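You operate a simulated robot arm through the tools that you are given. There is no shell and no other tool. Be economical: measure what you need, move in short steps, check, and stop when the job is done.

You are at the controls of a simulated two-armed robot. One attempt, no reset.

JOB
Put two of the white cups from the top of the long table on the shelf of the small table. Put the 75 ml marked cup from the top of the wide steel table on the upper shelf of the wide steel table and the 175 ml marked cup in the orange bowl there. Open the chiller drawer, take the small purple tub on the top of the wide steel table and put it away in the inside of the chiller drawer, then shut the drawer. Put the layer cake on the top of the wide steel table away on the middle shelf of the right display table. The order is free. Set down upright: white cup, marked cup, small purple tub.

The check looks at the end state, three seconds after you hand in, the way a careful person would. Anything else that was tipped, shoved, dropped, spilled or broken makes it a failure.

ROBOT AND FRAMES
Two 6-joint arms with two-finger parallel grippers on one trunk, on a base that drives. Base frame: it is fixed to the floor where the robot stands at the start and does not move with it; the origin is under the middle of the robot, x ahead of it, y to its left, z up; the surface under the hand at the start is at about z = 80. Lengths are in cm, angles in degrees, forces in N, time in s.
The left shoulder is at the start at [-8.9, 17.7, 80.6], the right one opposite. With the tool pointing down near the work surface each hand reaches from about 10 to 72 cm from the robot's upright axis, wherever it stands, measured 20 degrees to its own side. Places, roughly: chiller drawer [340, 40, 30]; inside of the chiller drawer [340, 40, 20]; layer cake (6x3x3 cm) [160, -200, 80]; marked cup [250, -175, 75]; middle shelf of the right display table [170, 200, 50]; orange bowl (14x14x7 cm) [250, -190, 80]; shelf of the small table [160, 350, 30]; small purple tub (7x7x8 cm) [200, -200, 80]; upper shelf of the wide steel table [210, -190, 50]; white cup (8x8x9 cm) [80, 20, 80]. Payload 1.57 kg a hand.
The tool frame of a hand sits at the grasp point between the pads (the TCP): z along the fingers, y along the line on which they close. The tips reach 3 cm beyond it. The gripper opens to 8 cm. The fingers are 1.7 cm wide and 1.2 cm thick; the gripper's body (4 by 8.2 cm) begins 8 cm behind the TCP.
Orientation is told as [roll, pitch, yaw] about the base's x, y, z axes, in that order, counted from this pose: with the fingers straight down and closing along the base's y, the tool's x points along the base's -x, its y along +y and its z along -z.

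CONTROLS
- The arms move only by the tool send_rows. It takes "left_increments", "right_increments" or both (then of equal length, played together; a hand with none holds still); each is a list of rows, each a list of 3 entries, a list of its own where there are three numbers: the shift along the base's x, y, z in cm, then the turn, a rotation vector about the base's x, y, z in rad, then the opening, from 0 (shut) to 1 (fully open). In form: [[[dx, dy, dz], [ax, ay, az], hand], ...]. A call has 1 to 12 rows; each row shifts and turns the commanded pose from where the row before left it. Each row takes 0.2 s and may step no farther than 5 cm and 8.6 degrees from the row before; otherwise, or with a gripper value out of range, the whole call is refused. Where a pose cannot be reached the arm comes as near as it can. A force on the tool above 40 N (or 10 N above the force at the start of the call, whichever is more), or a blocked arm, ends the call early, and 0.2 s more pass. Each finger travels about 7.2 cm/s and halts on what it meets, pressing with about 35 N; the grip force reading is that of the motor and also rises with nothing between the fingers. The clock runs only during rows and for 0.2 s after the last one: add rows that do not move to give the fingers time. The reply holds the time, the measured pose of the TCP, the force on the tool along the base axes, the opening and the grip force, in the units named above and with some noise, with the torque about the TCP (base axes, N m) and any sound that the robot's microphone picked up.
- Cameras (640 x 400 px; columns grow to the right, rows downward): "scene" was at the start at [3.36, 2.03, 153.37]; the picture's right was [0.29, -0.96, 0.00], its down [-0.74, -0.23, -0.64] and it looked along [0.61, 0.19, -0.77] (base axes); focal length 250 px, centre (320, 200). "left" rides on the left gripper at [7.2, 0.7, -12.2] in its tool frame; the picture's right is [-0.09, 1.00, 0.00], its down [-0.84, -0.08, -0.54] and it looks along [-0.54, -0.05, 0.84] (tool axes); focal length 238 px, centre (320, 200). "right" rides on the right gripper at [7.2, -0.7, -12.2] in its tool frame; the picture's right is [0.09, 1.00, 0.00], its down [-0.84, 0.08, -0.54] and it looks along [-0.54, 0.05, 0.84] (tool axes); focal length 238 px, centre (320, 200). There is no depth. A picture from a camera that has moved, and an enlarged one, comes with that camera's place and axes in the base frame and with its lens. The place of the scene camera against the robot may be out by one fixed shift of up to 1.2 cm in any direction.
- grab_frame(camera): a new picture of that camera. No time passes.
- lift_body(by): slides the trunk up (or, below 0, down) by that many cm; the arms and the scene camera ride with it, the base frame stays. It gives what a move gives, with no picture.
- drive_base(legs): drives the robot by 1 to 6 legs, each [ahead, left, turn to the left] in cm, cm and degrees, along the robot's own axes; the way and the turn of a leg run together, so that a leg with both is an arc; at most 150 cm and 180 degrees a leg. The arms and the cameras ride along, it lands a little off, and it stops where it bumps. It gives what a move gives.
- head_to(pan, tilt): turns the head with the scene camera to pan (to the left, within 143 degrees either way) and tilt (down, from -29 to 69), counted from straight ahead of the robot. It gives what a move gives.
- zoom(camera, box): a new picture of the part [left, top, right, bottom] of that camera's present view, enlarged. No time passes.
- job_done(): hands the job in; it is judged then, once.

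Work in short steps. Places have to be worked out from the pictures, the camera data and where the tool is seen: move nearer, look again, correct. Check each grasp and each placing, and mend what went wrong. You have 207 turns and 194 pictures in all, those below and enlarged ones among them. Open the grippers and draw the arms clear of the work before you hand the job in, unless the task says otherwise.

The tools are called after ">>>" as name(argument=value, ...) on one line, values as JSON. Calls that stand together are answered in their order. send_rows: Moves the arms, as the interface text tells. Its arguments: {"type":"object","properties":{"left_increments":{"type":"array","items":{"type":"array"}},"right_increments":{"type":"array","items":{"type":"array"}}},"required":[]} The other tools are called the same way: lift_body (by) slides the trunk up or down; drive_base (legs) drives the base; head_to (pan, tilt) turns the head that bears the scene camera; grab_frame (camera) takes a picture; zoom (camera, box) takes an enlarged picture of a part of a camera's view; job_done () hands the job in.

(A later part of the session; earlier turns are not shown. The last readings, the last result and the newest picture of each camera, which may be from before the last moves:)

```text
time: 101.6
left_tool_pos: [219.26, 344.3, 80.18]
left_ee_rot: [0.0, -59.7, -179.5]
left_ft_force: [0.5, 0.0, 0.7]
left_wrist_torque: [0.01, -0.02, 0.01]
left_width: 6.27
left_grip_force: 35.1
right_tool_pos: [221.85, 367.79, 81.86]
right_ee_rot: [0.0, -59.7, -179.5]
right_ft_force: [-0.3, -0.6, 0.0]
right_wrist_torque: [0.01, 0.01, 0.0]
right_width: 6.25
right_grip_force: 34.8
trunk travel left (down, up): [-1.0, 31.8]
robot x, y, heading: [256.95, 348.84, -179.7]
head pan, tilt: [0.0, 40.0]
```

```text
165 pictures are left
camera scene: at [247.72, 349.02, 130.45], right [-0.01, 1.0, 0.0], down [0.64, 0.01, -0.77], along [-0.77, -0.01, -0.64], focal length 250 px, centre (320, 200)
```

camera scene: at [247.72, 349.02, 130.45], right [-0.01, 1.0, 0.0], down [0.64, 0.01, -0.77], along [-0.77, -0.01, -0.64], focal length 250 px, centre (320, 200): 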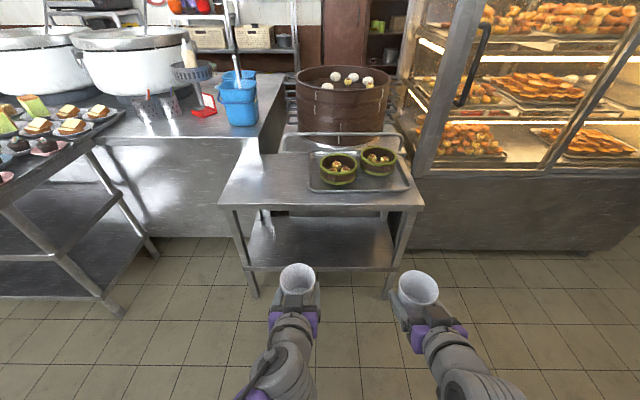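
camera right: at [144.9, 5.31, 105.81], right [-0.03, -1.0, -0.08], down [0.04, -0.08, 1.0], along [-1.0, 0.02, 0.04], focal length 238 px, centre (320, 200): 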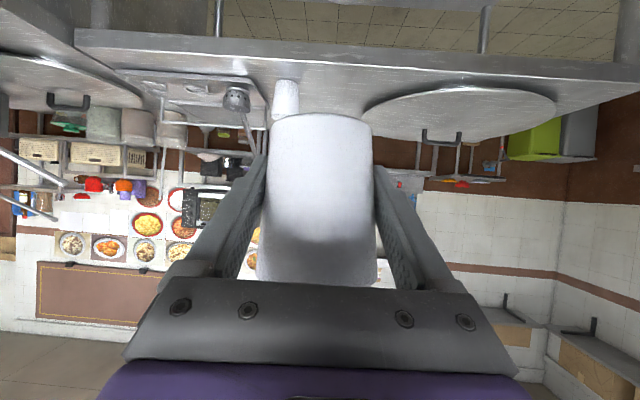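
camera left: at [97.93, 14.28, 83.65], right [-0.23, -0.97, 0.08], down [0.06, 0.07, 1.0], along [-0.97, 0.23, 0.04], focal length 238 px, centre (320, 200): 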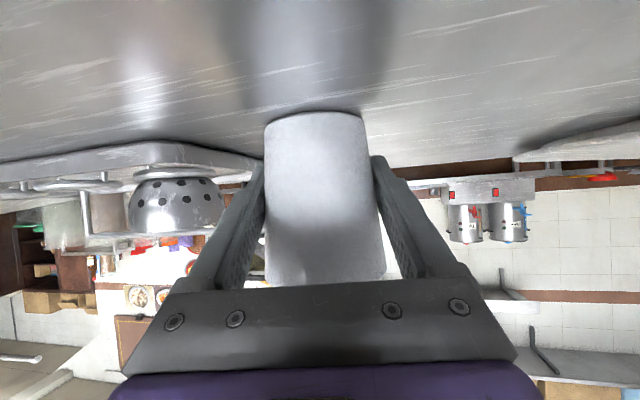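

Opening between legs is y≈314–387, shelf z≈28. I extend and lower both hands to shelf height here in the free space before driving in.

>>> send_rows(left_increments=[[[-3, -1, -2], [0, 0, 0], 0.76], [[-3, -1, -4], [0, 0, 0], 0.76], [[-3, -1, -4], [0, 0, 0], 0.76], [[-3, -1, -4], [0, 0, 0], 0.76], [[0, -1, -4], [0, 0, 0], 0.76], [[0, -1, -4], [0, 0, 0], 0.76], [[0, -1, -4], [0, 0, 0], 0.76], [[0, 0, -4], [0, 0, 0], 0.76], [[0, 0, -4], [0, 0, 0], 0.76], [[0, 0, -4], [0, 0, 0], 0.76], [[0, 0, 0], [0, 0, 0], 0.76]], right_increments=[[[-3, -1, -2], [0, 0, 0], 0.77], [[-3, -1, -4], [0, 0, 0], 0.77], [[-3, -1, -4], [0, 0, 0], 0.77], [[-3, -1, -4], [0, 0, 0], 0.77], [[-2.5, 0, -4], [0, 0, 0], 0.77], [[0, 0, -4], [0, 0, 0], 0.77], [[0, 0, -4], [0, 0, 0], 0.77], [[0, 0, -4], [0, 0, 0], 0.77], [[0, 0, -4], [0, 0, 0], 0.77], [[0, 0, -4.5], [0, 0, 0], 0.77], [[0, 0, 0], [0, 0, 0], 0.77]])

>>> grab_frame(camera="scene")

>>> grab_frame(camera="right")

>>> grab_frame(camera="left")

```text
refused: row 2 steps farther than a row can; nothing moved
```

```text
164 pictures are left
camera scene: at [247.72, 349.02, 130.45], right [-0.01, 1.0, 0.0], down [0.64, 0.01, -0.77], along [-0.77, -0.01, -0.64], focal length 250 px, centre (320, 200)
```

scene: 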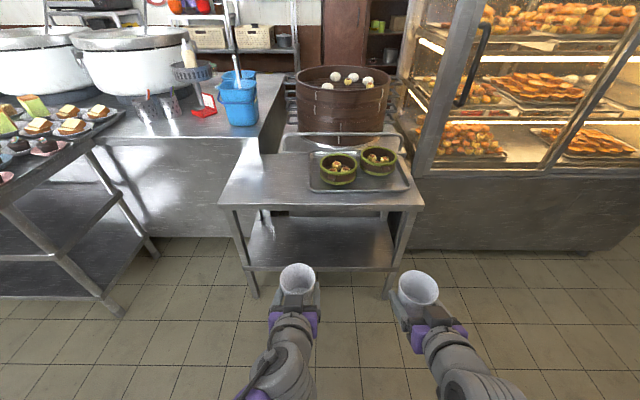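

```text
163 pictures are left
camera right: at [236.1, 368.48, 81.81], right [0.06, -1.0, -0.08], down [0.05, -0.08, 1.0], along [-1.0, -0.06, 0.04], focal length 238 px, centre (320, 200)
```

right: 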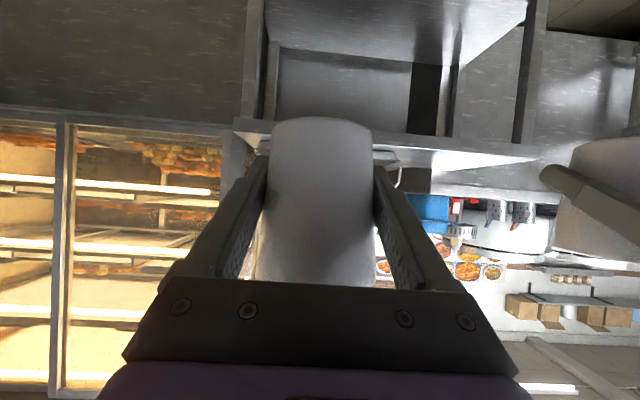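

```text
162 pictures are left
camera left: at [233.43, 343.87, 79.96], right [-0.04, -1.0, 0.08], down [0.05, 0.08, 1.0], along [-1.0, 0.04, 0.04], focal length 238 px, centre (320, 200)
```

left: 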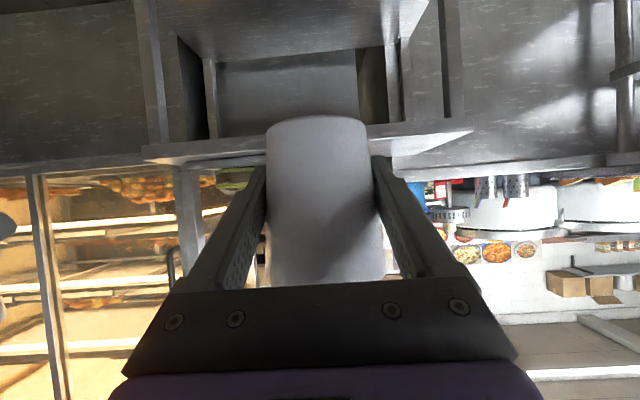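

Step too long; same move with smaller rows.

>>> send_rows(left_increments=[[[-3, -1, -3.5], [0, 0, 0], 0.76], [[-3, -1, -3.5], [0, 0, 0], 0.76], [[-3, -1, -3.5], [0, 0, 0], 0.76], [[-3, -1, -3.5], [0, 0, 0], 0.76], [[0, -1, -3.5], [0, 0, 0], 0.76], [[0, -1, -3.5], [0, 0, 0], 0.76], [[0, -1, -3.5], [0, 0, 0], 0.76], [[0, 0, -3.5], [0, 0, 0], 0.76], [[0, 0, -3.5], [0, 0, 0], 0.76], [[0, 0, -3.5], [0, 0, 0], 0.76], [[0, 0, -3.5], [0, 0, 0], 0.76], [[0, 0, 0], [0, 0, 0], 0.76]], right_increments=[[[-3, -1, -3.6], [0, 0, 0], 0.77], [[-3, -1, -3.6], [0, 0, 0], 0.77], [[-3, -1, -3.6], [0, 0, 0], 0.77], [[-3, -1, -3.6], [0, 0, 0], 0.77], [[-2.5, -1, -3.6], [0, 0, 0], 0.77], [[0, 0, -3.6], [0, 0, 0], 0.77], [[0, 0, -3.6], [0, 0, 0], 0.77], [[0, 0, -3.6], [0, 0, 0], 0.77], [[0, 0, -3.6], [0, 0, 0], 0.77], [[0, 0, -3.6], [0, 0, 0], 0.77], [[0, 0, -4.2], [0, 0, 0], 0.77], [[0, 0, 0], [0, 0, 0], 0.77]])

>>> grab_frame(camera="scene")

>>> grab_frame(camera="right")

>>> grab_frame(camera="left")

```text
time: 104.2
left_tool_pos: [204.52, 337.72, 43.09]
left_ee_rot: [0.0, -59.6, -179.3]
left_ft_force: [0.1, -0.1, -0.1]
left_wrist_torque: [0.0, 0.01, -0.02]
left_width: 6.28
left_grip_force: 34.8
left hand out of reach, approached as far as the arm can: row 10, 11
right_tool_pos: [204.18, 362.77, 43.24]
right_ee_rot: [0.0, -59.6, -179.5]
right_ft_force: [-0.8, 0.5, -0.5]
right_wrist_torque: [0.0, 0.0, 0.03]
right_width: 6.31
right_grip_force: 4.2
right hand out of reach, approached as far as the arm can: row 10, 11
trunk travel left (down, up): [-1.0, 31.8]
robot x, y, heading: [256.69, 349.42, -179.5]
head pan, tilt: [0.0, 40.0]
```

```text
161 pictures are left
camera scene: at [247.72, 349.03, 130.45], right [-0.01, 1.0, 0.0], down [0.64, 0.01, -0.77], along [-0.77, -0.01, -0.64], focal length 250 px, centre (320, 200)
```

scene: 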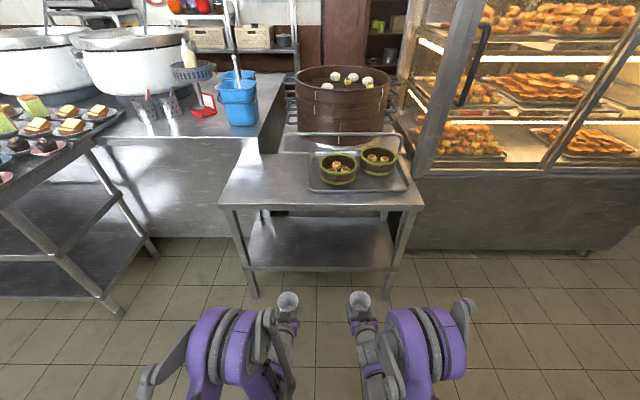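

```text
160 pictures are left
camera right: at [218.36, 363.47, 43.32], right [0.06, -1.0, -0.08], down [0.05, -0.08, 1.0], along [-1.0, -0.06, 0.04], focal length 238 px, centre (320, 200)
```

right: 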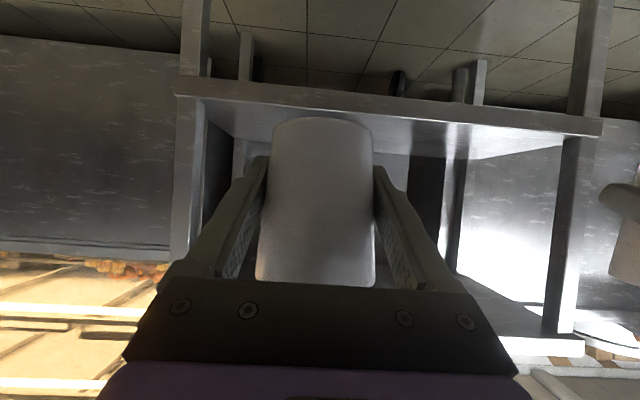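

```text
159 pictures are left
camera left: at [218.8, 337.26, 42.94], right [-0.04, -1.0, 0.08], down [0.04, 0.08, 1.0], along [-1.0, 0.04, 0.04], focal length 238 px, centre (320, 200)
```

left: 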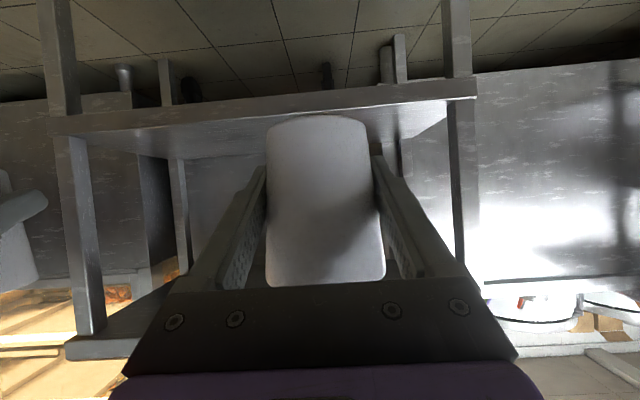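

Out of reach that low so near; the arms should reach lower when farther out. I extend 10 cm and try lowering.

>>> send_rows(left_increments=[[[-3.3, 0, 0], [0, 0, 0], 0.76], [[-3.3, 0, 0], [0, 0, 0], 0.76], [[-3.3, 0, 0], [0, 0, 0], 0.76], [[0, 0, -2], [0, 0, 0], 0.76], [[0, 0, -2], [0, 0, 0], 0.76], [[0, 0, -1], [0, 0, 0], 0.76], [[0, 0, 0], [0, 0, 0], 0.76]], right_increments=[[[-3.3, 0, 0], [0, 0, 0], 0.76], [[-3.3, 0, 0], [0, 0, 0], 0.76], [[-3.3, 0, 0], [0, 0, 0], 0.76], [[0, 0, -2], [0, 0, 0], 0.76], [[0, 0, -2], [0, 0, 0], 0.76], [[0, 0, -1], [0, 0, 0], 0.76], [[0, 0, 0], [0, 0, 0], 0.76]])

```text
time: 105.8
left_tool_pos: [194.71, 337.74, 38.05]
left_ee_rot: [0.0, -59.7, -179.4]
left_ft_force: [0.9, 0.4, 0.6]
left_wrist_torque: [0.01, -0.01, 0.0]
left_width: 6.27
left_grip_force: 35.2
right_tool_pos: [194.44, 362.29, 38.13]
right_ee_rot: [0.0, -59.8, -179.5]
right_ft_force: [-0.7, 0.3, 0.2]
right_wrist_torque: [-0.01, -0.01, -0.01]
right_width: 6.25
right_grip_force: 35.7
trunk travel left (down, up): [-1.0, 31.8]
robot x, y, heading: [256.76, 349.34, -179.3]
head pan, tilt: [0.0, 40.0]
```

Works. Cup bottoms are at ~34, above the shelf; I drive in 24 cm.

>>> drive_base(legs=[[24, 0, 0]])

>>> grab_frame(camera="scene")

>>> grab_frame(camera="right")

>>> grab_frame(camera="left")

```text
time: 107.5
left_tool_pos: [171.03, 337.87, 38.28]
left_ee_rot: [0.1, -59.7, -179.8]
left_ft_force: [-0.4, 0.4, 0.0]
left_wrist_torque: [-0.04, 0.02, 0.01]
left_width: 6.26
left_grip_force: 35.0
right_tool_pos: [170.94, 362.61, 38.19]
right_ee_rot: [0.0, -59.8, -179.7]
right_ft_force: [-0.7, 0.9, 0.8]
right_wrist_torque: [0.01, 0.0, -0.01]
right_width: 6.25
right_grip_force: 35.5
trunk travel left (down, up): [-1.0, 31.8]
robot x, y, heading: [233.18, 349.42, -179.7]
head pan, tilt: [0.0, 40.0]
```

```text
158 pictures are left
camera scene: at [224.11, 348.93, 130.45], right [0.0, 1.0, 0.0], down [0.64, 0.0, -0.77], along [-0.77, 0.0, -0.64], focal length 250 px, centre (320, 200)
```

scene: 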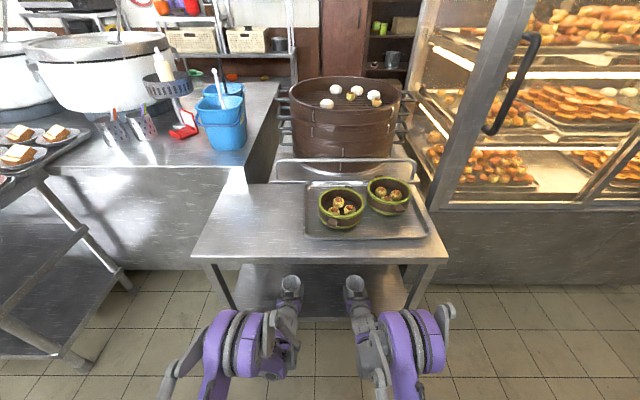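

```text
157 pictures are left
camera right: at [185.19, 363.24, 38.2], right [0.05, -1.0, -0.08], down [0.05, -0.08, 1.0], along [-1.0, -0.05, 0.04], focal length 238 px, centre (320, 200)
```

right: 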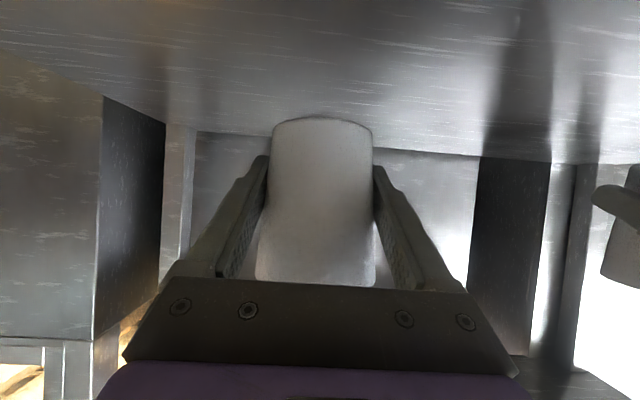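

```text
156 pictures are left
camera left: at [185.22, 337.29, 37.95], right [-0.04, -1.0, 0.08], down [0.05, 0.08, 1.0], along [-1.0, 0.05, 0.04], focal length 238 px, centre (320, 200)
```

left: 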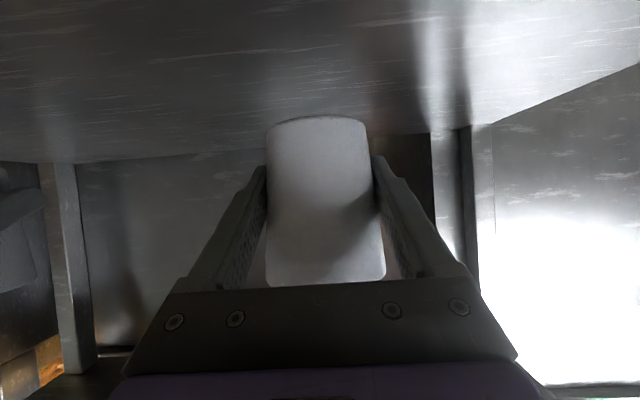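

Both cups are over the shelf (z≈28.5). I extend 6 cm and lower to just above it.

>>> send_rows(left_increments=[[[-3, 0, 0], [0, 0, 0], 0.76], [[-3, 0, 0], [0, 0, 0], 0.76], [[0, 0, -2], [0, 0, 0], 0.76], [[0, 0, -2], [0, 0, 0], 0.76], [[0, 0, -0.5], [0, 0, 0], 0.76], [[0, 0, 0], [0, 0, 0], 0.76]], right_increments=[[[-3, 0, 0], [0, 0, 0], 0.76], [[-3, 0, 0], [0, 0, 0], 0.76], [[0, 0, -2], [0, 0, 0], 0.76], [[0, 0, -2], [0, 0, 0], 0.76], [[0, 0, -0.5], [0, 0, 0], 0.76], [[0, 0, 0], [0, 0, 0], 0.76]])

>>> grab_frame(camera="right")

>>> grab_frame(camera="left")

```text
time: 109.0
left_tool_pos: [164.91, 337.88, 33.68]
left_ee_rot: [0.0, -59.9, -179.8]
left_ft_force: [-0.8, -0.9, 14.1]
left_wrist_torque: [0.15, 0.05, 0.01]
left_width: 6.23
left_grip_force: 35.3
right_tool_pos: [164.85, 362.72, 33.85]
right_ee_rot: [0.0, -59.9, -179.8]
right_ft_force: [0.7, -0.4, -1.3]
right_wrist_torque: [0.01, -0.04, 0.02]
right_width: 6.28
right_grip_force: 34.9
trunk travel left (down, up): [-1.0, 31.8]
robot x, y, heading: [233.23, 349.03, -180.1]
head pan, tilt: [0.0, 40.0]
```

```text
155 pictures are left
camera right: at [179.1, 363.35, 33.81], right [0.05, -1.0, -0.08], down [0.05, -0.08, 1.0], along [-1.0, -0.05, 0.04], focal length 238 px, centre (320, 200)
```

right: 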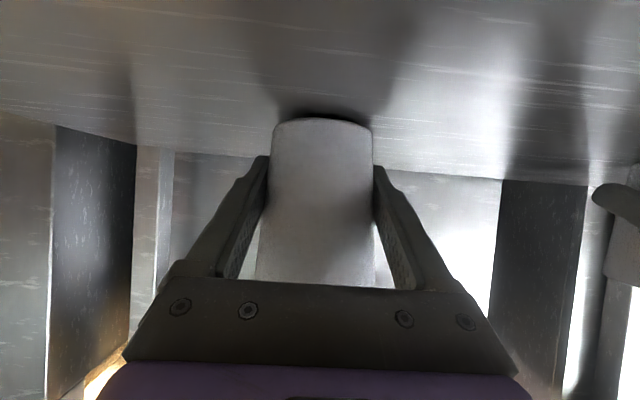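

```text
154 pictures are left
camera left: at [179.18, 337.35, 33.44], right [-0.04, -1.0, 0.08], down [0.05, 0.08, 1.0], along [-1.0, 0.05, 0.05], focal length 238 px, centre (320, 200)
```

left: 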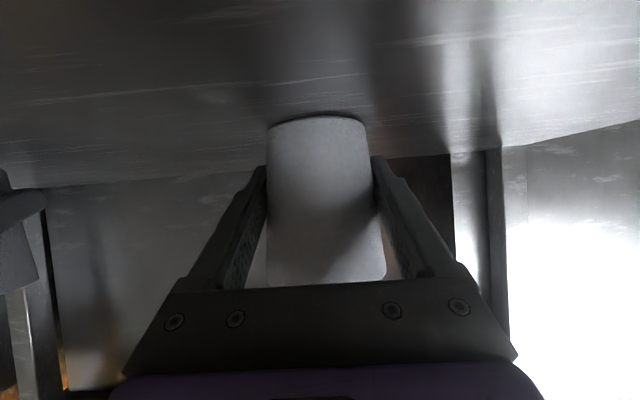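

Left cup is in contact (14 N). I lower the right in tiny steps.

>>> send_rows(right_increments=[[[0, 0, -0.3], [0, 0, 0], 0.76], [[0, 0, -0.2], [0, 0, 0], 0.76]])

```text
time: 109.5
left_tool_pos: [165.09, 337.92, 33.77]
left_ee_rot: [0.0, -59.9, -179.8]
left_ft_force: [-2.6, -1.7, 9.8]
left_wrist_torque: [0.14, 0.17, 0.1]
left_width: 6.23
left_grip_force: 34.9
right_tool_pos: [164.95, 362.75, 33.4]
right_ee_rot: [0.0, -60.1, -179.8]
right_ft_force: [0.8, 5.5, 17.5]
right_wrist_torque: [-0.14, 0.11, 0.01]
right_width: 6.24
right_grip_force: 35.1
trunk travel left (down, up): [-1.0, 31.8]
robot x, y, heading: [233.66, 349.24, -180.1]
head pan, tilt: [0.0, 40.0]
```

Both rest on the shelf; I open both hands.

>>> send_rows(left_increments=[[[0, 0, 0.1], [0, 0, 0], 0.85], [[0, 0, 0], [0, 0, 0], 1], [[0, 0, 0], [0, 0, 0], 1], [[0, 0, 0], [0, 0, 0], 1]], right_increments=[[[0, 0, 0.1], [0, 0, 0], 0.85], [[0, 0, 0], [0, 0, 0], 1], [[0, 0, 0], [0, 0, 0], 1], [[0, 0, 0], [0, 0, 0], 1]])

>>> grab_frame(camera="right")

>>> grab_frame(camera="left")

```text
time: 110.5
left_tool_pos: [164.87, 337.86, 33.71]
left_ee_rot: [0.0, -59.7, -179.8]
left_ft_force: [-0.2, -0.3, -0.1]
left_wrist_torque: [-0.03, 0.01, 0.0]
left_width: 8.02
left_grip_force: 0.1
right_tool_pos: [164.86, 362.59, 33.44]
right_ee_rot: [-0.1, -59.8, -179.8]
right_ft_force: [-0.1, 0.5, 0.4]
right_wrist_torque: [-0.02, 0.01, -0.03]
right_width: 8.01
right_grip_force: 0.1
trunk travel left (down, up): [-1.0, 31.8]
robot x, y, heading: [233.53, 349.03, -179.9]
head pan, tilt: [0.0, 40.0]
```

```text
153 pictures are left
camera right: at [179.11, 363.3, 33.38], right [0.05, -1.0, -0.08], down [0.05, -0.08, 1.0], along [-1.0, -0.05, 0.04], focal length 238 px, centre (320, 200)
```

right: 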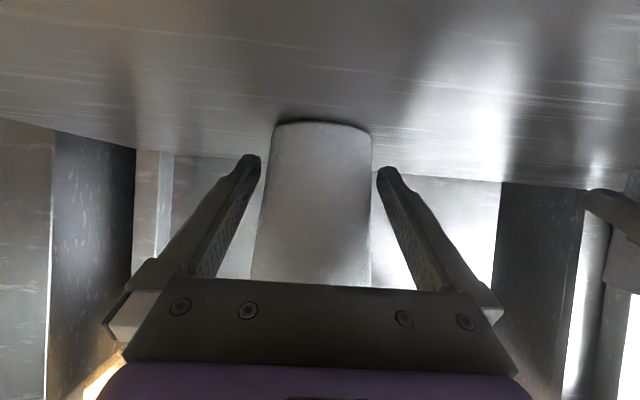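

```text
152 pictures are left
camera left: at [179.22, 337.29, 33.48], right [-0.04, -1.0, 0.08], down [0.05, 0.08, 1.0], along [-1.0, 0.05, 0.04], focal length 238 px, centre (320, 200)
```

left: 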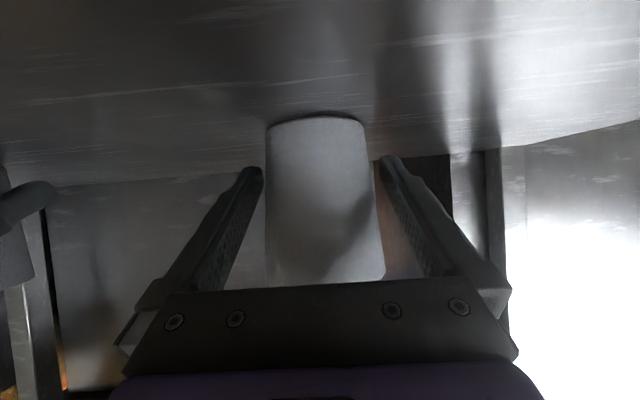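

Both stand free. I withdraw the hands straight back and check.

>>> drive_base(legs=[[-30, 0, 0]])

>>> grab_frame(camera="right")

```text
time: 112.6
left_tool_pos: [194.39, 337.74, 33.69]
left_ee_rot: [0.1, -59.7, -179.4]
left_ft_force: [0.7, -0.3, -0.4]
left_wrist_torque: [0.05, -0.01, -0.03]
left_width: 8.0
left_grip_force: 0.2
right_tool_pos: [194.21, 362.38, 33.43]
right_ee_rot: [0.0, -59.8, -179.5]
right_ft_force: [-0.2, 0.4, -0.6]
right_wrist_torque: [0.06, -0.01, 0.01]
right_width: 8.02
right_grip_force: 0.0
trunk travel left (down, up): [-1.0, 31.8]
robot x, y, heading: [262.99, 349.33, -179.4]
head pan, tilt: [0.0, 40.0]
```

```text
151 pictures are left
camera right: at [208.33, 363.16, 33.39], right [0.06, -1.0, -0.08], down [0.05, -0.08, 1.0], along [-1.0, -0.06, 0.04], focal length 238 px, centre (320, 200)
```

right: 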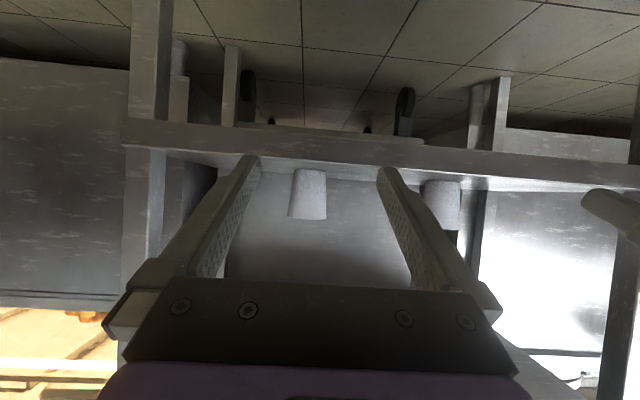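

Both cups stand on the shelf. I raise trunk and arms to a travel pose.

>>> lift_body(by=24)

>>> send_rows(left_increments=[[[0, 0, 4.5], [0, 0, 0], 1], [[0, 0, 4.5], [0, 0, 0], 1], [[0, 0, 4.5], [0, 0, 0], 1], [[1, -1, 4.5], [0, 0, 0], 1], [[2, -1, 4], [0, 0, 0], 1], [[3, -1, 3.5], [0, 0, 0], 1], [[3, -1, 3.5], [0, 0, 0], 1], [[3, -1, 3.5], [0, 0, 0], 1], [[4, -1, 2.5], [0, 0, 0], 1], [[4, -1, 2], [0, 0, 0], 1]], right_increments=[[[0, 0, 4.5], [0, 0, 0], 1], [[0, 0, 4.5], [0, 0, 0], 1], [[0, 0, 4.5], [0, 0, 0], 1], [[1, 1, 4.5], [0, 0, 0], 1], [[2, 1, 4], [0, 0, 0], 1], [[3, 1, 3.5], [0, 0, 0], 1], [[3, 1, 3.5], [0, 0, 0], 1], [[3, 1, 3.5], [0, 0, 0], 1], [[4, 1, 2.5], [0, 0, 0], 1], [[4, 1, 2], [0, 0, 0], 1]])

>>> drive_base(legs=[[0, 140, 0]])

>>> grab_frame(camera="scene")

```text
time: 115.1
left_tool_pos: [194.38, 337.71, 57.72]
left_ee_rot: [0.0, -59.8, -179.4]
left_ft_force: [-0.2, -0.3, -0.8]
left_wrist_torque: [0.02, 0.0, 0.0]
left_width: 7.97
left_grip_force: 0.0
right_tool_pos: [194.2, 362.38, 57.51]
right_ee_rot: [-0.1, -59.7, -179.4]
right_ft_force: [0.9, 0.0, -0.4]
right_wrist_torque: [0.0, -0.03, -0.01]
right_width: 7.98
right_grip_force: 0.0
trunk travel left (down, up): [-25.0, 7.8]
robot x, y, heading: [262.97, 349.39, -179.3]
head pan, tilt: [0.0, 40.0]
```

```text
time: 117.3
left_tool_pos: [214.62, 330.97, 94.74]
left_ee_rot: [-0.1, -60.0, -179.3]
left_ft_force: [-0.4, -0.5, 0.0]
left_wrist_torque: [0.02, -0.01, -0.01]
left_width: 8.0
left_grip_force: 0.1
right_tool_pos: [214.36, 369.63, 94.67]
right_ee_rot: [0.2, -60.0, -179.6]
right_ft_force: [0.0, 0.0, 0.4]
right_wrist_torque: [0.04, 0.04, 0.03]
right_width: 8.01
right_grip_force: 0.0
trunk travel left (down, up): [-25.0, 7.8]
robot x, y, heading: [262.74, 349.17, -179.5]
head pan, tilt: [0.0, 40.0]
```

```text
time: 129.8
left_tool_pos: [211.51, 192.14, 94.7]
left_ee_rot: [0.1, -59.8, 177.8]
left_ft_force: [-0.7, 0.2, -0.2]
left_wrist_torque: [0.01, -0.01, -0.01]
left_width: 8.01
left_grip_force: 0.1
right_tool_pos: [213.05, 230.67, 94.6]
right_ee_rot: [0.0, -59.8, 177.8]
right_ft_force: [0.6, -0.4, -0.2]
right_wrist_torque: [-0.01, -0.03, -0.06]
right_width: 8.01
right_grip_force: 0.0
trunk travel left (down, up): [-25.0, 7.8]
robot x, y, heading: [260.7, 208.35, 177.3]
head pan, tilt: [0.0, 40.0]
```

```text
150 pictures are left
camera scene: at [256.33, 208.03, 154.87], right [0.04, 1.0, 0.0], down [0.64, -0.02, -0.77], along [-0.77, 0.03, -0.64], focal length 250 px, centre (320, 200)
```

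scene: 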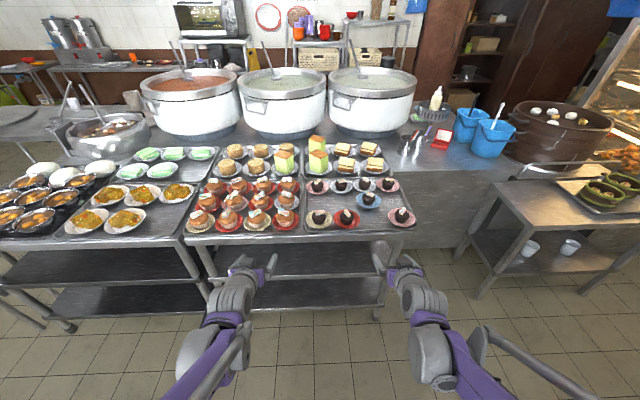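

The small table looks right with both cups upright. The right display table (cakes on top, empty shelf z≈52) is ahead of me; I now drive to the wide steel table, facing it.

>>> drive_base(legs=[[0, 0, 92.5], [150, 0, 0], [150, 30, 0]])

>>> head_to(pan=0, tilt=35)

>>> grab_frame(camera="scene")

```text
refused: leg 3 is longer than a leg can be; nothing moved
```

```text
time: 130.5
left_tool_pos: [211.55, 191.99, 94.69]
left_ee_rot: [0.0, -59.8, 177.8]
left_ft_force: [-0.3, -0.1, -0.5]
left_wrist_torque: [0.02, 0.02, -0.03]
left_width: 7.97
left_grip_force: 0.1
right_tool_pos: [212.97, 230.62, 94.5]
right_ee_rot: [0.0, -59.7, 177.8]
right_ft_force: [0.4, 0.1, 0.4]
right_wrist_torque: [-0.02, 0.0, -0.02]
right_width: 7.99
right_grip_force: 0.0
trunk travel left (down, up): [-25.0, 7.8]
robot x, y, heading: [260.67, 208.09, 177.8]
head pan, tilt: [0.0, 35.0]
```

```text
149 pictures are left
camera scene: at [256.02, 208.05, 155.62], right [0.04, 1.0, 0.0], down [0.57, -0.02, -0.82], along [-0.82, 0.03, -0.57], focal length 250 px, centre (320, 200)
```

scene: 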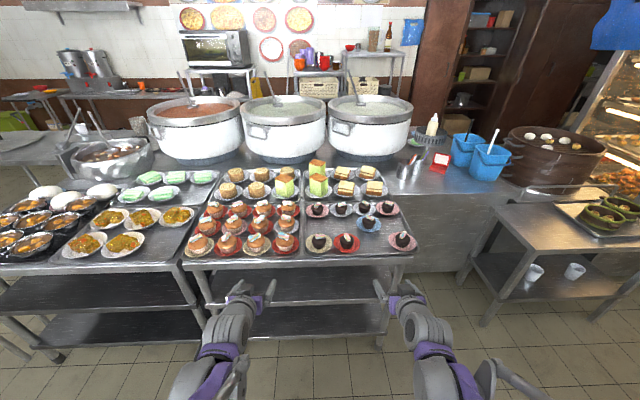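

>>> drive_base(legs=[[0, 0, 92.2], [150, 0, 0], [120, 0, 0], [15, -40, 0]])

>>> grab_frame(camera="scene")

```text
time: 151.1
left_tool_pos: [221.35, -122.34, 94.71]
left_ee_rot: [0.0, -59.7, -94.5]
left_ft_force: [-0.2, 0.2, -0.9]
left_wrist_torque: [-0.04, 0.01, -0.02]
left_width: 7.99
left_grip_force: 0.0
right_tool_pos: [182.78, -119.51, 94.57]
right_ee_rot: [0.0, -59.8, -94.5]
right_ft_force: [0.6, 0.4, -0.5]
right_wrist_torque: [-0.01, -0.01, 0.0]
right_width: 7.97
right_grip_force: 0.0
trunk travel left (down, up): [-25.0, 7.8]
robot x, y, heading: [207.27, -72.56, -94.4]
head pan, tilt: [0.0, 35.0]
```

```text
148 pictures are left
camera scene: at [207.05, -77.6, 155.62], right [-1.0, 0.08, 0.0], down [0.04, 0.57, -0.82], along [-0.06, -0.82, -0.57], focal length 250 px, centre (320, 200)
```

scene: 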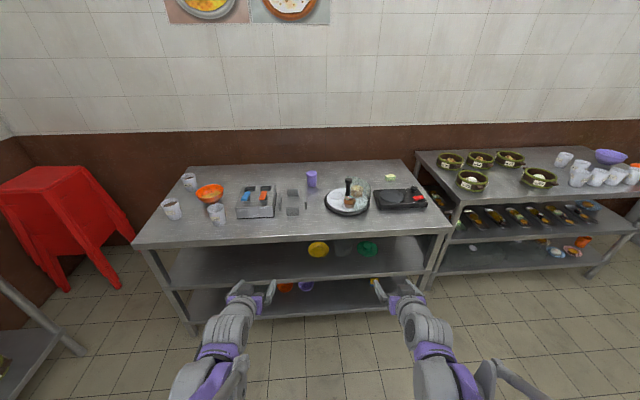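

Zooming on the tabletop for detail.

>>> zoom(camera="scene", box=[140, 155, 300, 255])

>>> zoom(camera="scene", box=[290, 155, 450, 255])

```text
4.00 times, centred on (220, 205) of scene
camera zoom: at [207.05, -77.6, 155.62], right [-1.0, 0.08, 0.0], down [0.04, 0.57, -0.82], along [-0.06, -0.82, -0.57], focal length 1000 px, centre (720, 180)
```

zoom: 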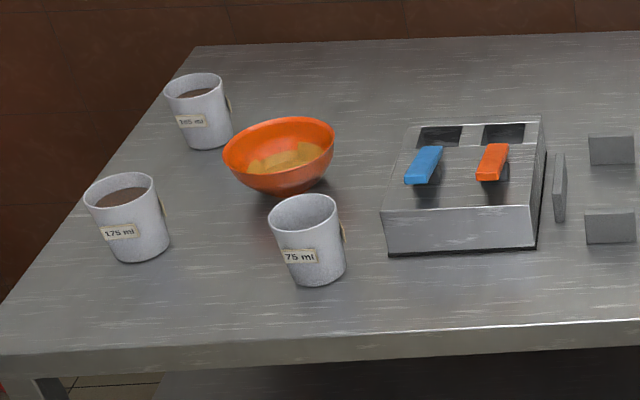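

```text
4.00 times, centred on (370, 205) of scene
camera zoom: at [207.05, -77.6, 155.62], right [-1.0, 0.08, 0.0], down [0.04, 0.57, -0.82], along [-0.06, -0.82, -0.57], focal length 1000 px, centre (120, 180)
```

zoom: 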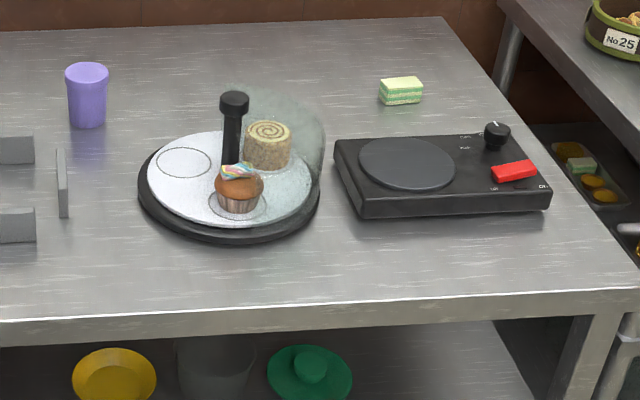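

All items identified: 75 ml cup ≈(247,-171), 175 ml ≈(270.5,-178), bowl ≈(255.5,-188), tub ≈(203,-202), cake ≈(156,-202). I raise the hands and drive up to face the cups.

>>> send_rows(left_increments=[[[0, 2, 4], [0, 0, 0], 1], [[0, 2, 4], [0, 0, 0], 1], [[0, 2, 4], [0, 0, 0], 1]], right_increments=[[[0, 2, 4], [0, 0, 0], 1], [[0, 2, 4], [0, 0, 0], 1], [[0, 2, 4], [0, 0, 0], 1]])

>>> drive_base(legs=[[0, 33, 4.4], [44, 0, 0]])

>>> head_to(pan=10, tilt=45)

>>> grab_frame(camera="scene")

>>> grab_frame(camera="left")

```text
time: 151.9
left_tool_pos: [221.55, -116.23, 106.86]
left_ee_rot: [-0.3, -59.9, -94.3]
left_ft_force: [-0.9, 0.2, -0.3]
left_wrist_torque: [0.02, 0.0, -0.03]
left_width: 8.02
left_grip_force: 0.0
right_tool_pos: [182.41, -113.46, 106.58]
right_ee_rot: [0.0, -59.9, -94.5]
right_ft_force: [0.3, 0.2, 0.8]
right_wrist_torque: [-0.05, -0.04, -0.03]
right_width: 8.02
right_grip_force: 0.0
trunk travel left (down, up): [-25.0, 7.8]
robot x, y, heading: [207.58, -72.87, -94.3]
head pan, tilt: [0.0, 35.0]
```

```text
time: 157.7
left_tool_pos: [257.85, -160.31, 106.79]
left_ee_rot: [0.0, -59.7, -90.3]
left_ft_force: [-0.6, -1.3, -0.4]
left_wrist_torque: [0.03, 0.01, -0.01]
left_width: 7.99
left_grip_force: 0.1
right_tool_pos: [218.69, -160.38, 106.5]
right_ee_rot: [0.0, -59.9, -90.3]
right_ft_force: [-0.9, 0.2, -0.2]
right_wrist_torque: [0.03, 0.03, -0.02]
right_width: 7.97
right_grip_force: 0.0
trunk travel left (down, up): [-25.0, 7.8]
robot x, y, heading: [240.34, -117.58, -90.2]
head pan, tilt: [0.0, 35.0]
```

```text
time: 158.4
left_tool_pos: [257.95, -160.34, 106.74]
left_ee_rot: [0.0, -59.8, -90.2]
left_ft_force: [-0.4, -1.0, -0.7]
left_wrist_torque: [0.02, -0.04, 0.0]
left_width: 7.97
left_grip_force: 0.0
right_tool_pos: [218.76, -160.27, 106.64]
right_ee_rot: [0.0, -59.8, -90.3]
right_ft_force: [0.5, -0.1, -0.5]
right_wrist_torque: [0.0, 0.01, 0.0]
right_width: 7.98
right_grip_force: 0.0
trunk travel left (down, up): [-25.0, 7.8]
robot x, y, heading: [240.74, -117.56, -90.2]
head pan, tilt: [10.0, 45.0]
```

```text
145 pictures are left
camera scene: at [241.95, -121.8, 154.14], right [-0.99, -0.17, 0.0], down [-0.12, 0.7, -0.71], along [0.12, -0.7, -0.71], focal length 250 px, centre (320, 200)
```

scene: 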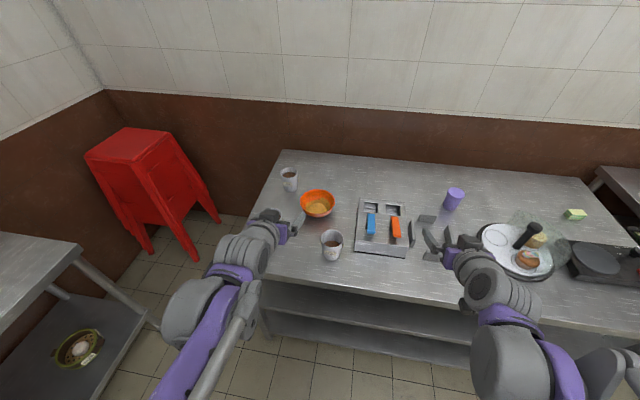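

```text
144 pictures are left
camera left: at [258.66, -146.17, 106.55], right [1.0, -0.05, 0.08], down [-0.08, 0.05, 1.0], along [-0.05, -1.0, 0.04], focal length 238 px, centre (320, 200)
```

left: 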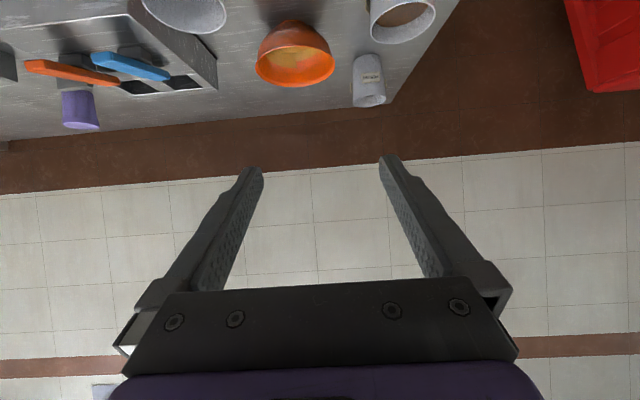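

The 75 ml cup also holds a little. I bring the left hand in front of it (x≈246.8) and lower to grip height.

>>> send_rows(left_increments=[[[-4, 1.2, 0], [0, 0, 0], 1], [[-4, 1, 0], [0, 0, 0], 1], [[-3, 0.5, 0], [0, 0, 0], 1], [[0, 0, -4.5], [0, 0, 0], 1], [[0, 0, -4.5], [0, 0, 0], 1], [[0, 0, -4.5], [0, 0, 0], 1], [[0, 0, -4.5], [0, 0, 0], 1], [[0, 0, -4], [0, 0, 0], 1], [[0, 0, 0], [0, 0, 0], 1]])

>>> grab_frame(camera="left")

```text
time: 160.4
left_tool_pos: [246.78, -157.5, 84.71]
left_ee_rot: [-0.2, -59.8, -90.2]
left_ft_force: [-0.8, 0.7, -0.7]
left_wrist_torque: [0.0, -0.01, -0.02]
left_width: 8.01
left_grip_force: 0.2
right_tool_pos: [218.64, -160.32, 106.53]
right_ee_rot: [0.0, -59.7, -90.3]
right_ft_force: [-0.6, 0.7, 0.8]
right_wrist_torque: [0.01, 0.04, 0.03]
right_width: 8.01
right_grip_force: 0.0
trunk travel left (down, up): [-25.0, 7.8]
robot x, y, heading: [240.73, -117.52, -90.1]
head pan, tilt: [10.0, 45.0]
```

```text
143 pictures are left
camera left: at [247.6, -143.43, 84.47], right [1.0, -0.05, 0.08], down [-0.08, 0.05, 1.0], along [-0.05, -1.0, 0.04], focal length 238 px, centre (320, 200)
```

left: 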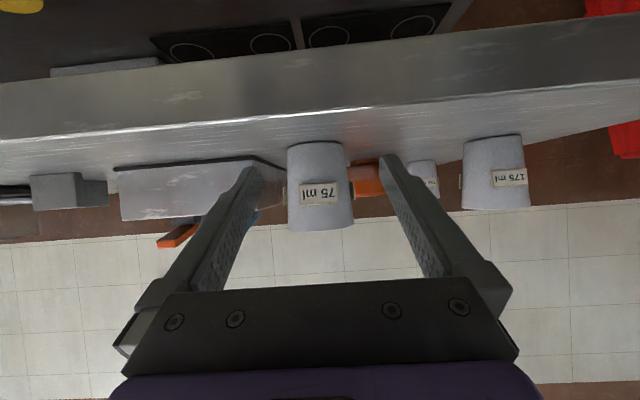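

Labels confirmed (75 here, 175 right of it). Correct 0.7 cm sideways and advance.

>>> send_rows(left_increments=[[[-0.7, 0, -0.3], [0, 0, 0], 1], [[0, -2.7, -0.2], [0, 0, 0], 1], [[0, -2.7, 0], [0, 0, 0], 1], [[0, -2.7, 0], [0, 0, 0], 1], [[0, 0, 0], [0, 0, 0], 1]])

>>> grab_frame(camera="left")

```text
time: 161.6
left_tool_pos: [246.24, -165.85, 84.2]
left_ee_rot: [0.0, -59.8, -90.3]
left_ft_force: [0.1, -0.3, 0.2]
left_wrist_torque: [-0.01, 0.0, 0.01]
left_width: 8.01
left_grip_force: 0.0
right_tool_pos: [218.69, -160.36, 106.62]
right_ee_rot: [0.0, -59.7, -90.2]
right_ft_force: [-0.3, 0.7, -0.1]
right_wrist_torque: [-0.01, 0.02, -0.03]
right_width: 7.99
right_grip_force: 0.1
trunk travel left (down, up): [-25.0, 7.8]
robot x, y, heading: [240.69, -117.68, -90.5]
head pan, tilt: [10.0, 45.0]
```

```text
142 pictures are left
camera left: at [247.0, -151.72, 83.88], right [1.0, -0.05, 0.08], down [-0.08, 0.05, 1.0], along [-0.05, -1.0, 0.04], focal length 238 px, centre (320, 200)
```

left: 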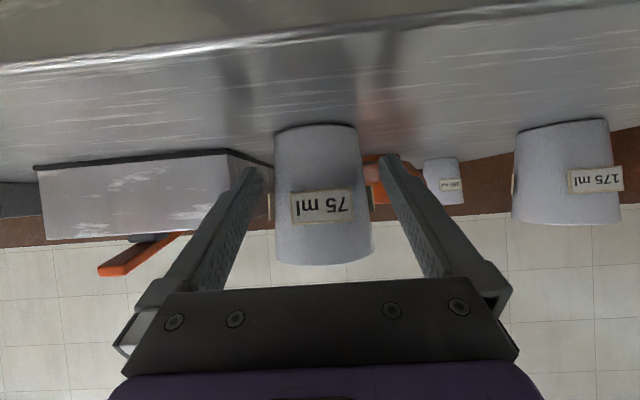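

Centred; advance 4.1 cm and close.

>>> send_rows(left_increments=[[[0, -2, 0], [0, 0, 0], 1], [[0, -2.1, 0], [0, 0, 0], 1], [[0, 0, 0], [0, 0, 0], 1], [[0, 0, 0], [0, 0, 0], 0.88], [[0, 0, 0], [0, 0, 0], 0.76], [[0, 0, 0], [0, 0, 0], 0.76], [[0, 0, 0], [0, 0, 0], 0.76], [[0, 0, 0], [0, 0, 0], 0.76]])

>>> grab_frame(camera="left")

```text
time: 163.4
left_tool_pos: [246.21, -169.93, 84.34]
left_ee_rot: [0.0, -59.8, -90.2]
left_ft_force: [0.0, -0.7, 2.6]
left_wrist_torque: [-0.03, 0.0, 0.04]
left_width: 6.99
left_grip_force: 35.0
right_tool_pos: [218.7, -160.38, 106.51]
right_ee_rot: [0.0, -59.9, -90.3]
right_ft_force: [-0.1, -0.7, -0.5]
right_wrist_torque: [0.0, -0.01, -0.01]
right_width: 8.03
right_grip_force: 0.0
trunk travel left (down, up): [-25.0, 7.8]
robot x, y, heading: [240.26, -117.57, -90.3]
head pan, tilt: [10.0, 45.0]
```

```text
141 pictures are left
camera left: at [246.97, -155.76, 84.08], right [1.0, -0.05, 0.08], down [-0.08, 0.05, 1.0], along [-0.05, -1.0, 0.04], focal length 238 px, centre (320, 200)
```

left: 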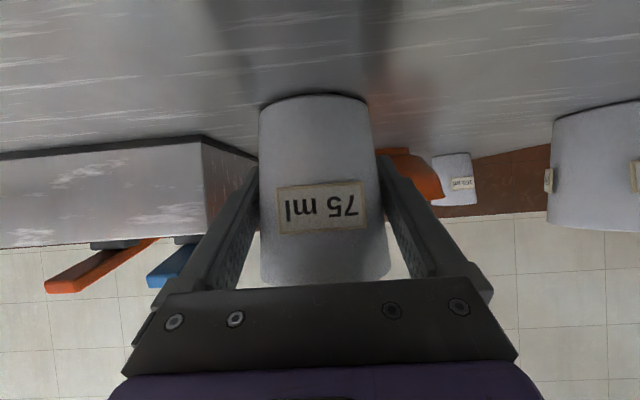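

Gripped (7.0 cm). I lift it and back the robot out.

>>> send_rows(left_increments=[[[0, 0, 2], [0, 0, 0], 0.82], [[0, 0, 4], [0, 0, 0], 0.82], [[0, 0, 4], [0, 0, 0], 0.82], [[0, 0, 0], [0, 0, 0], 0.82]])

>>> drive_base(legs=[[-36, 0, 0]])

>>> lift_body(by=-22)

>>> head_to(pan=0, tilt=35)

>>> grab_frame(camera="scene")

>>> grab_frame(camera="left")

```text
time: 164.4
left_tool_pos: [245.93, -170.24, 94.13]
left_ee_rot: [0.0, -59.7, -90.2]
left_ft_force: [0.3, -0.3, -1.6]
left_wrist_torque: [0.03, 0.01, -0.01]
left_width: 6.97
left_grip_force: 35.5
right_tool_pos: [218.61, -160.37, 106.6]
right_ee_rot: [-0.1, -59.8, -90.3]
right_ft_force: [0.7, 0.4, 0.0]
right_wrist_torque: [-0.04, 0.01, 0.0]
right_width: 8.0
right_grip_force: 0.0
trunk travel left (down, up): [-25.0, 7.8]
robot x, y, heading: [240.37, -117.34, -90.1]
head pan, tilt: [10.0, 45.0]
```

```text
time: 166.7
left_tool_pos: [246.19, -134.94, 94.27]
left_ee_rot: [0.0, -59.8, -90.0]
left_ft_force: [-0.5, 0.5, -1.2]
left_wrist_torque: [-0.02, -0.01, -0.02]
left_width: 6.95
left_grip_force: 35.1
right_tool_pos: [218.87, -125.1, 106.49]
right_ee_rot: [0.0, -59.8, -90.2]
right_ft_force: [-0.6, -0.2, 0.5]
right_wrist_torque: [-0.01, -0.01, -0.01]
right_width: 8.03
right_grip_force: 0.1
trunk travel left (down, up): [-25.0, 7.8]
robot x, y, heading: [240.6, -82.14, -90.1]
head pan, tilt: [10.0, 45.0]
```

```text
time: 169.0
left_tool_pos: [246.29, -134.85, 72.3]
left_ee_rot: [0.0, -59.8, -90.2]
left_ft_force: [0.1, -0.1, -0.9]
left_wrist_torque: [0.03, 0.01, 0.0]
left_width: 6.97
left_grip_force: 34.9
right_tool_pos: [218.82, -125.2, 84.67]
right_ee_rot: [0.1, -59.8, -90.2]
right_ft_force: [0.0, -0.8, 0.7]
right_wrist_torque: [-0.02, -0.02, 0.02]
right_width: 8.04
right_grip_force: 0.0
trunk travel left (down, up): [-3.0, 29.8]
robot x, y, heading: [240.92, -81.99, -89.9]
head pan, tilt: [10.0, 45.0]
```

```text
time: 169.7
left_tool_pos: [246.33, -134.94, 72.14]
left_ee_rot: [0.0, -59.7, -90.1]
left_ft_force: [-0.2, -0.3, -2.0]
left_wrist_torque: [0.0, 0.01, 0.01]
left_width: 6.95
left_grip_force: 34.8
right_tool_pos: [218.81, -125.18, 84.55]
right_ee_rot: [0.0, -59.8, -90.2]
right_ft_force: [0.2, -0.6, -0.7]
right_wrist_torque: [-0.01, 0.05, 0.03]
right_width: 8.03
right_grip_force: 0.1
trunk travel left (down, up): [-3.0, 29.8]
robot x, y, heading: [240.71, -82.33, -90.2]
head pan, tilt: [0.0, 35.0]
```

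```text
140 pictures are left
camera scene: at [240.68, -91.85, 132.89], right [-1.0, 0.0, 0.0], down [0.0, 0.57, -0.82], along [0.0, -0.82, -0.57], focal length 250 px, centre (320, 200)
```

scene: 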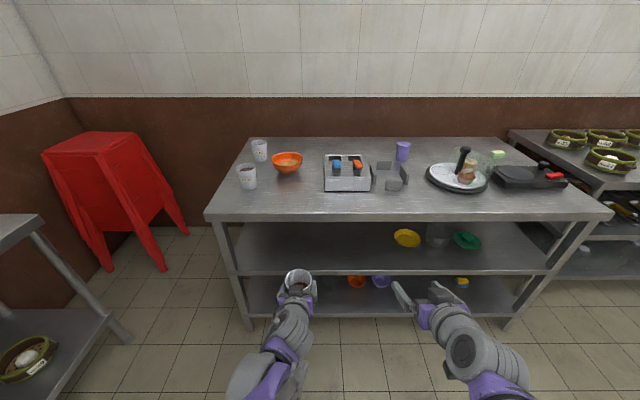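

```text
139 pictures are left
camera left: at [247.03, -120.69, 71.93], right [1.0, -0.05, 0.08], down [-0.08, 0.05, 1.0], along [-0.05, -1.0, 0.04], focal length 238 px, centre (320, 200)
```

left: 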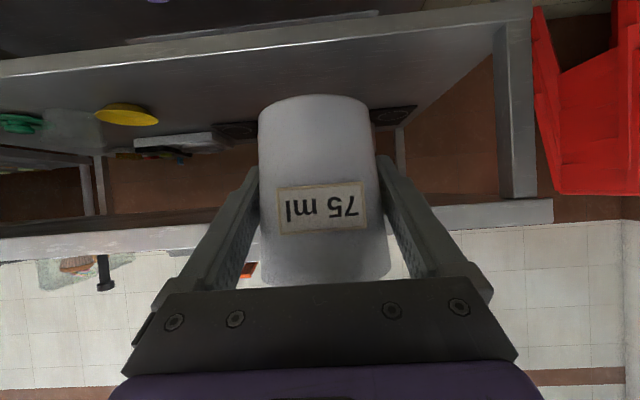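

>>> zoom(camera="left", box=[0, 40, 520, 200])

>>> zoom(camera="scene", box=[200, 200, 360, 300])

```text
1.23 times, centred on (260, 120) of left
camera zoom: at [247.03, -120.69, 71.93], right [1.0, -0.05, 0.08], down [-0.08, 0.05, 1.0], along [-0.05, -1.0, 0.04], focal length 293 px, centre (394, 298)
```

zoom: 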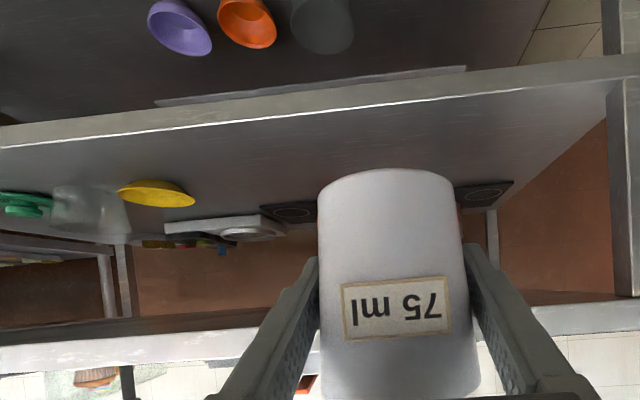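

```text
4.00 times, centred on (280, 250) of scene
camera zoom: at [240.68, -91.85, 132.89], right [-1.0, 0.0, 0.0], down [0.0, 0.57, -0.82], along [0.0, -0.82, -0.57], focal length 1000 px, centre (480, 0)
```

zoom: 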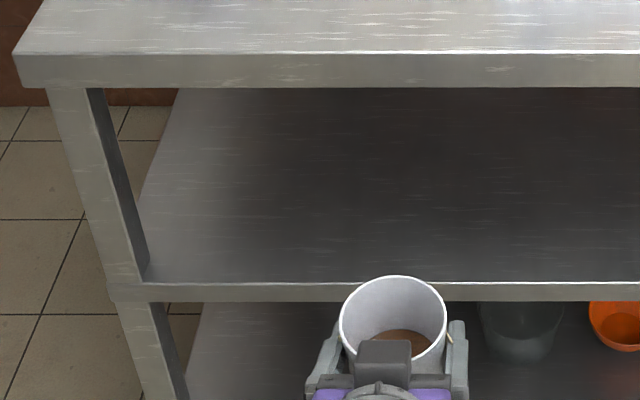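

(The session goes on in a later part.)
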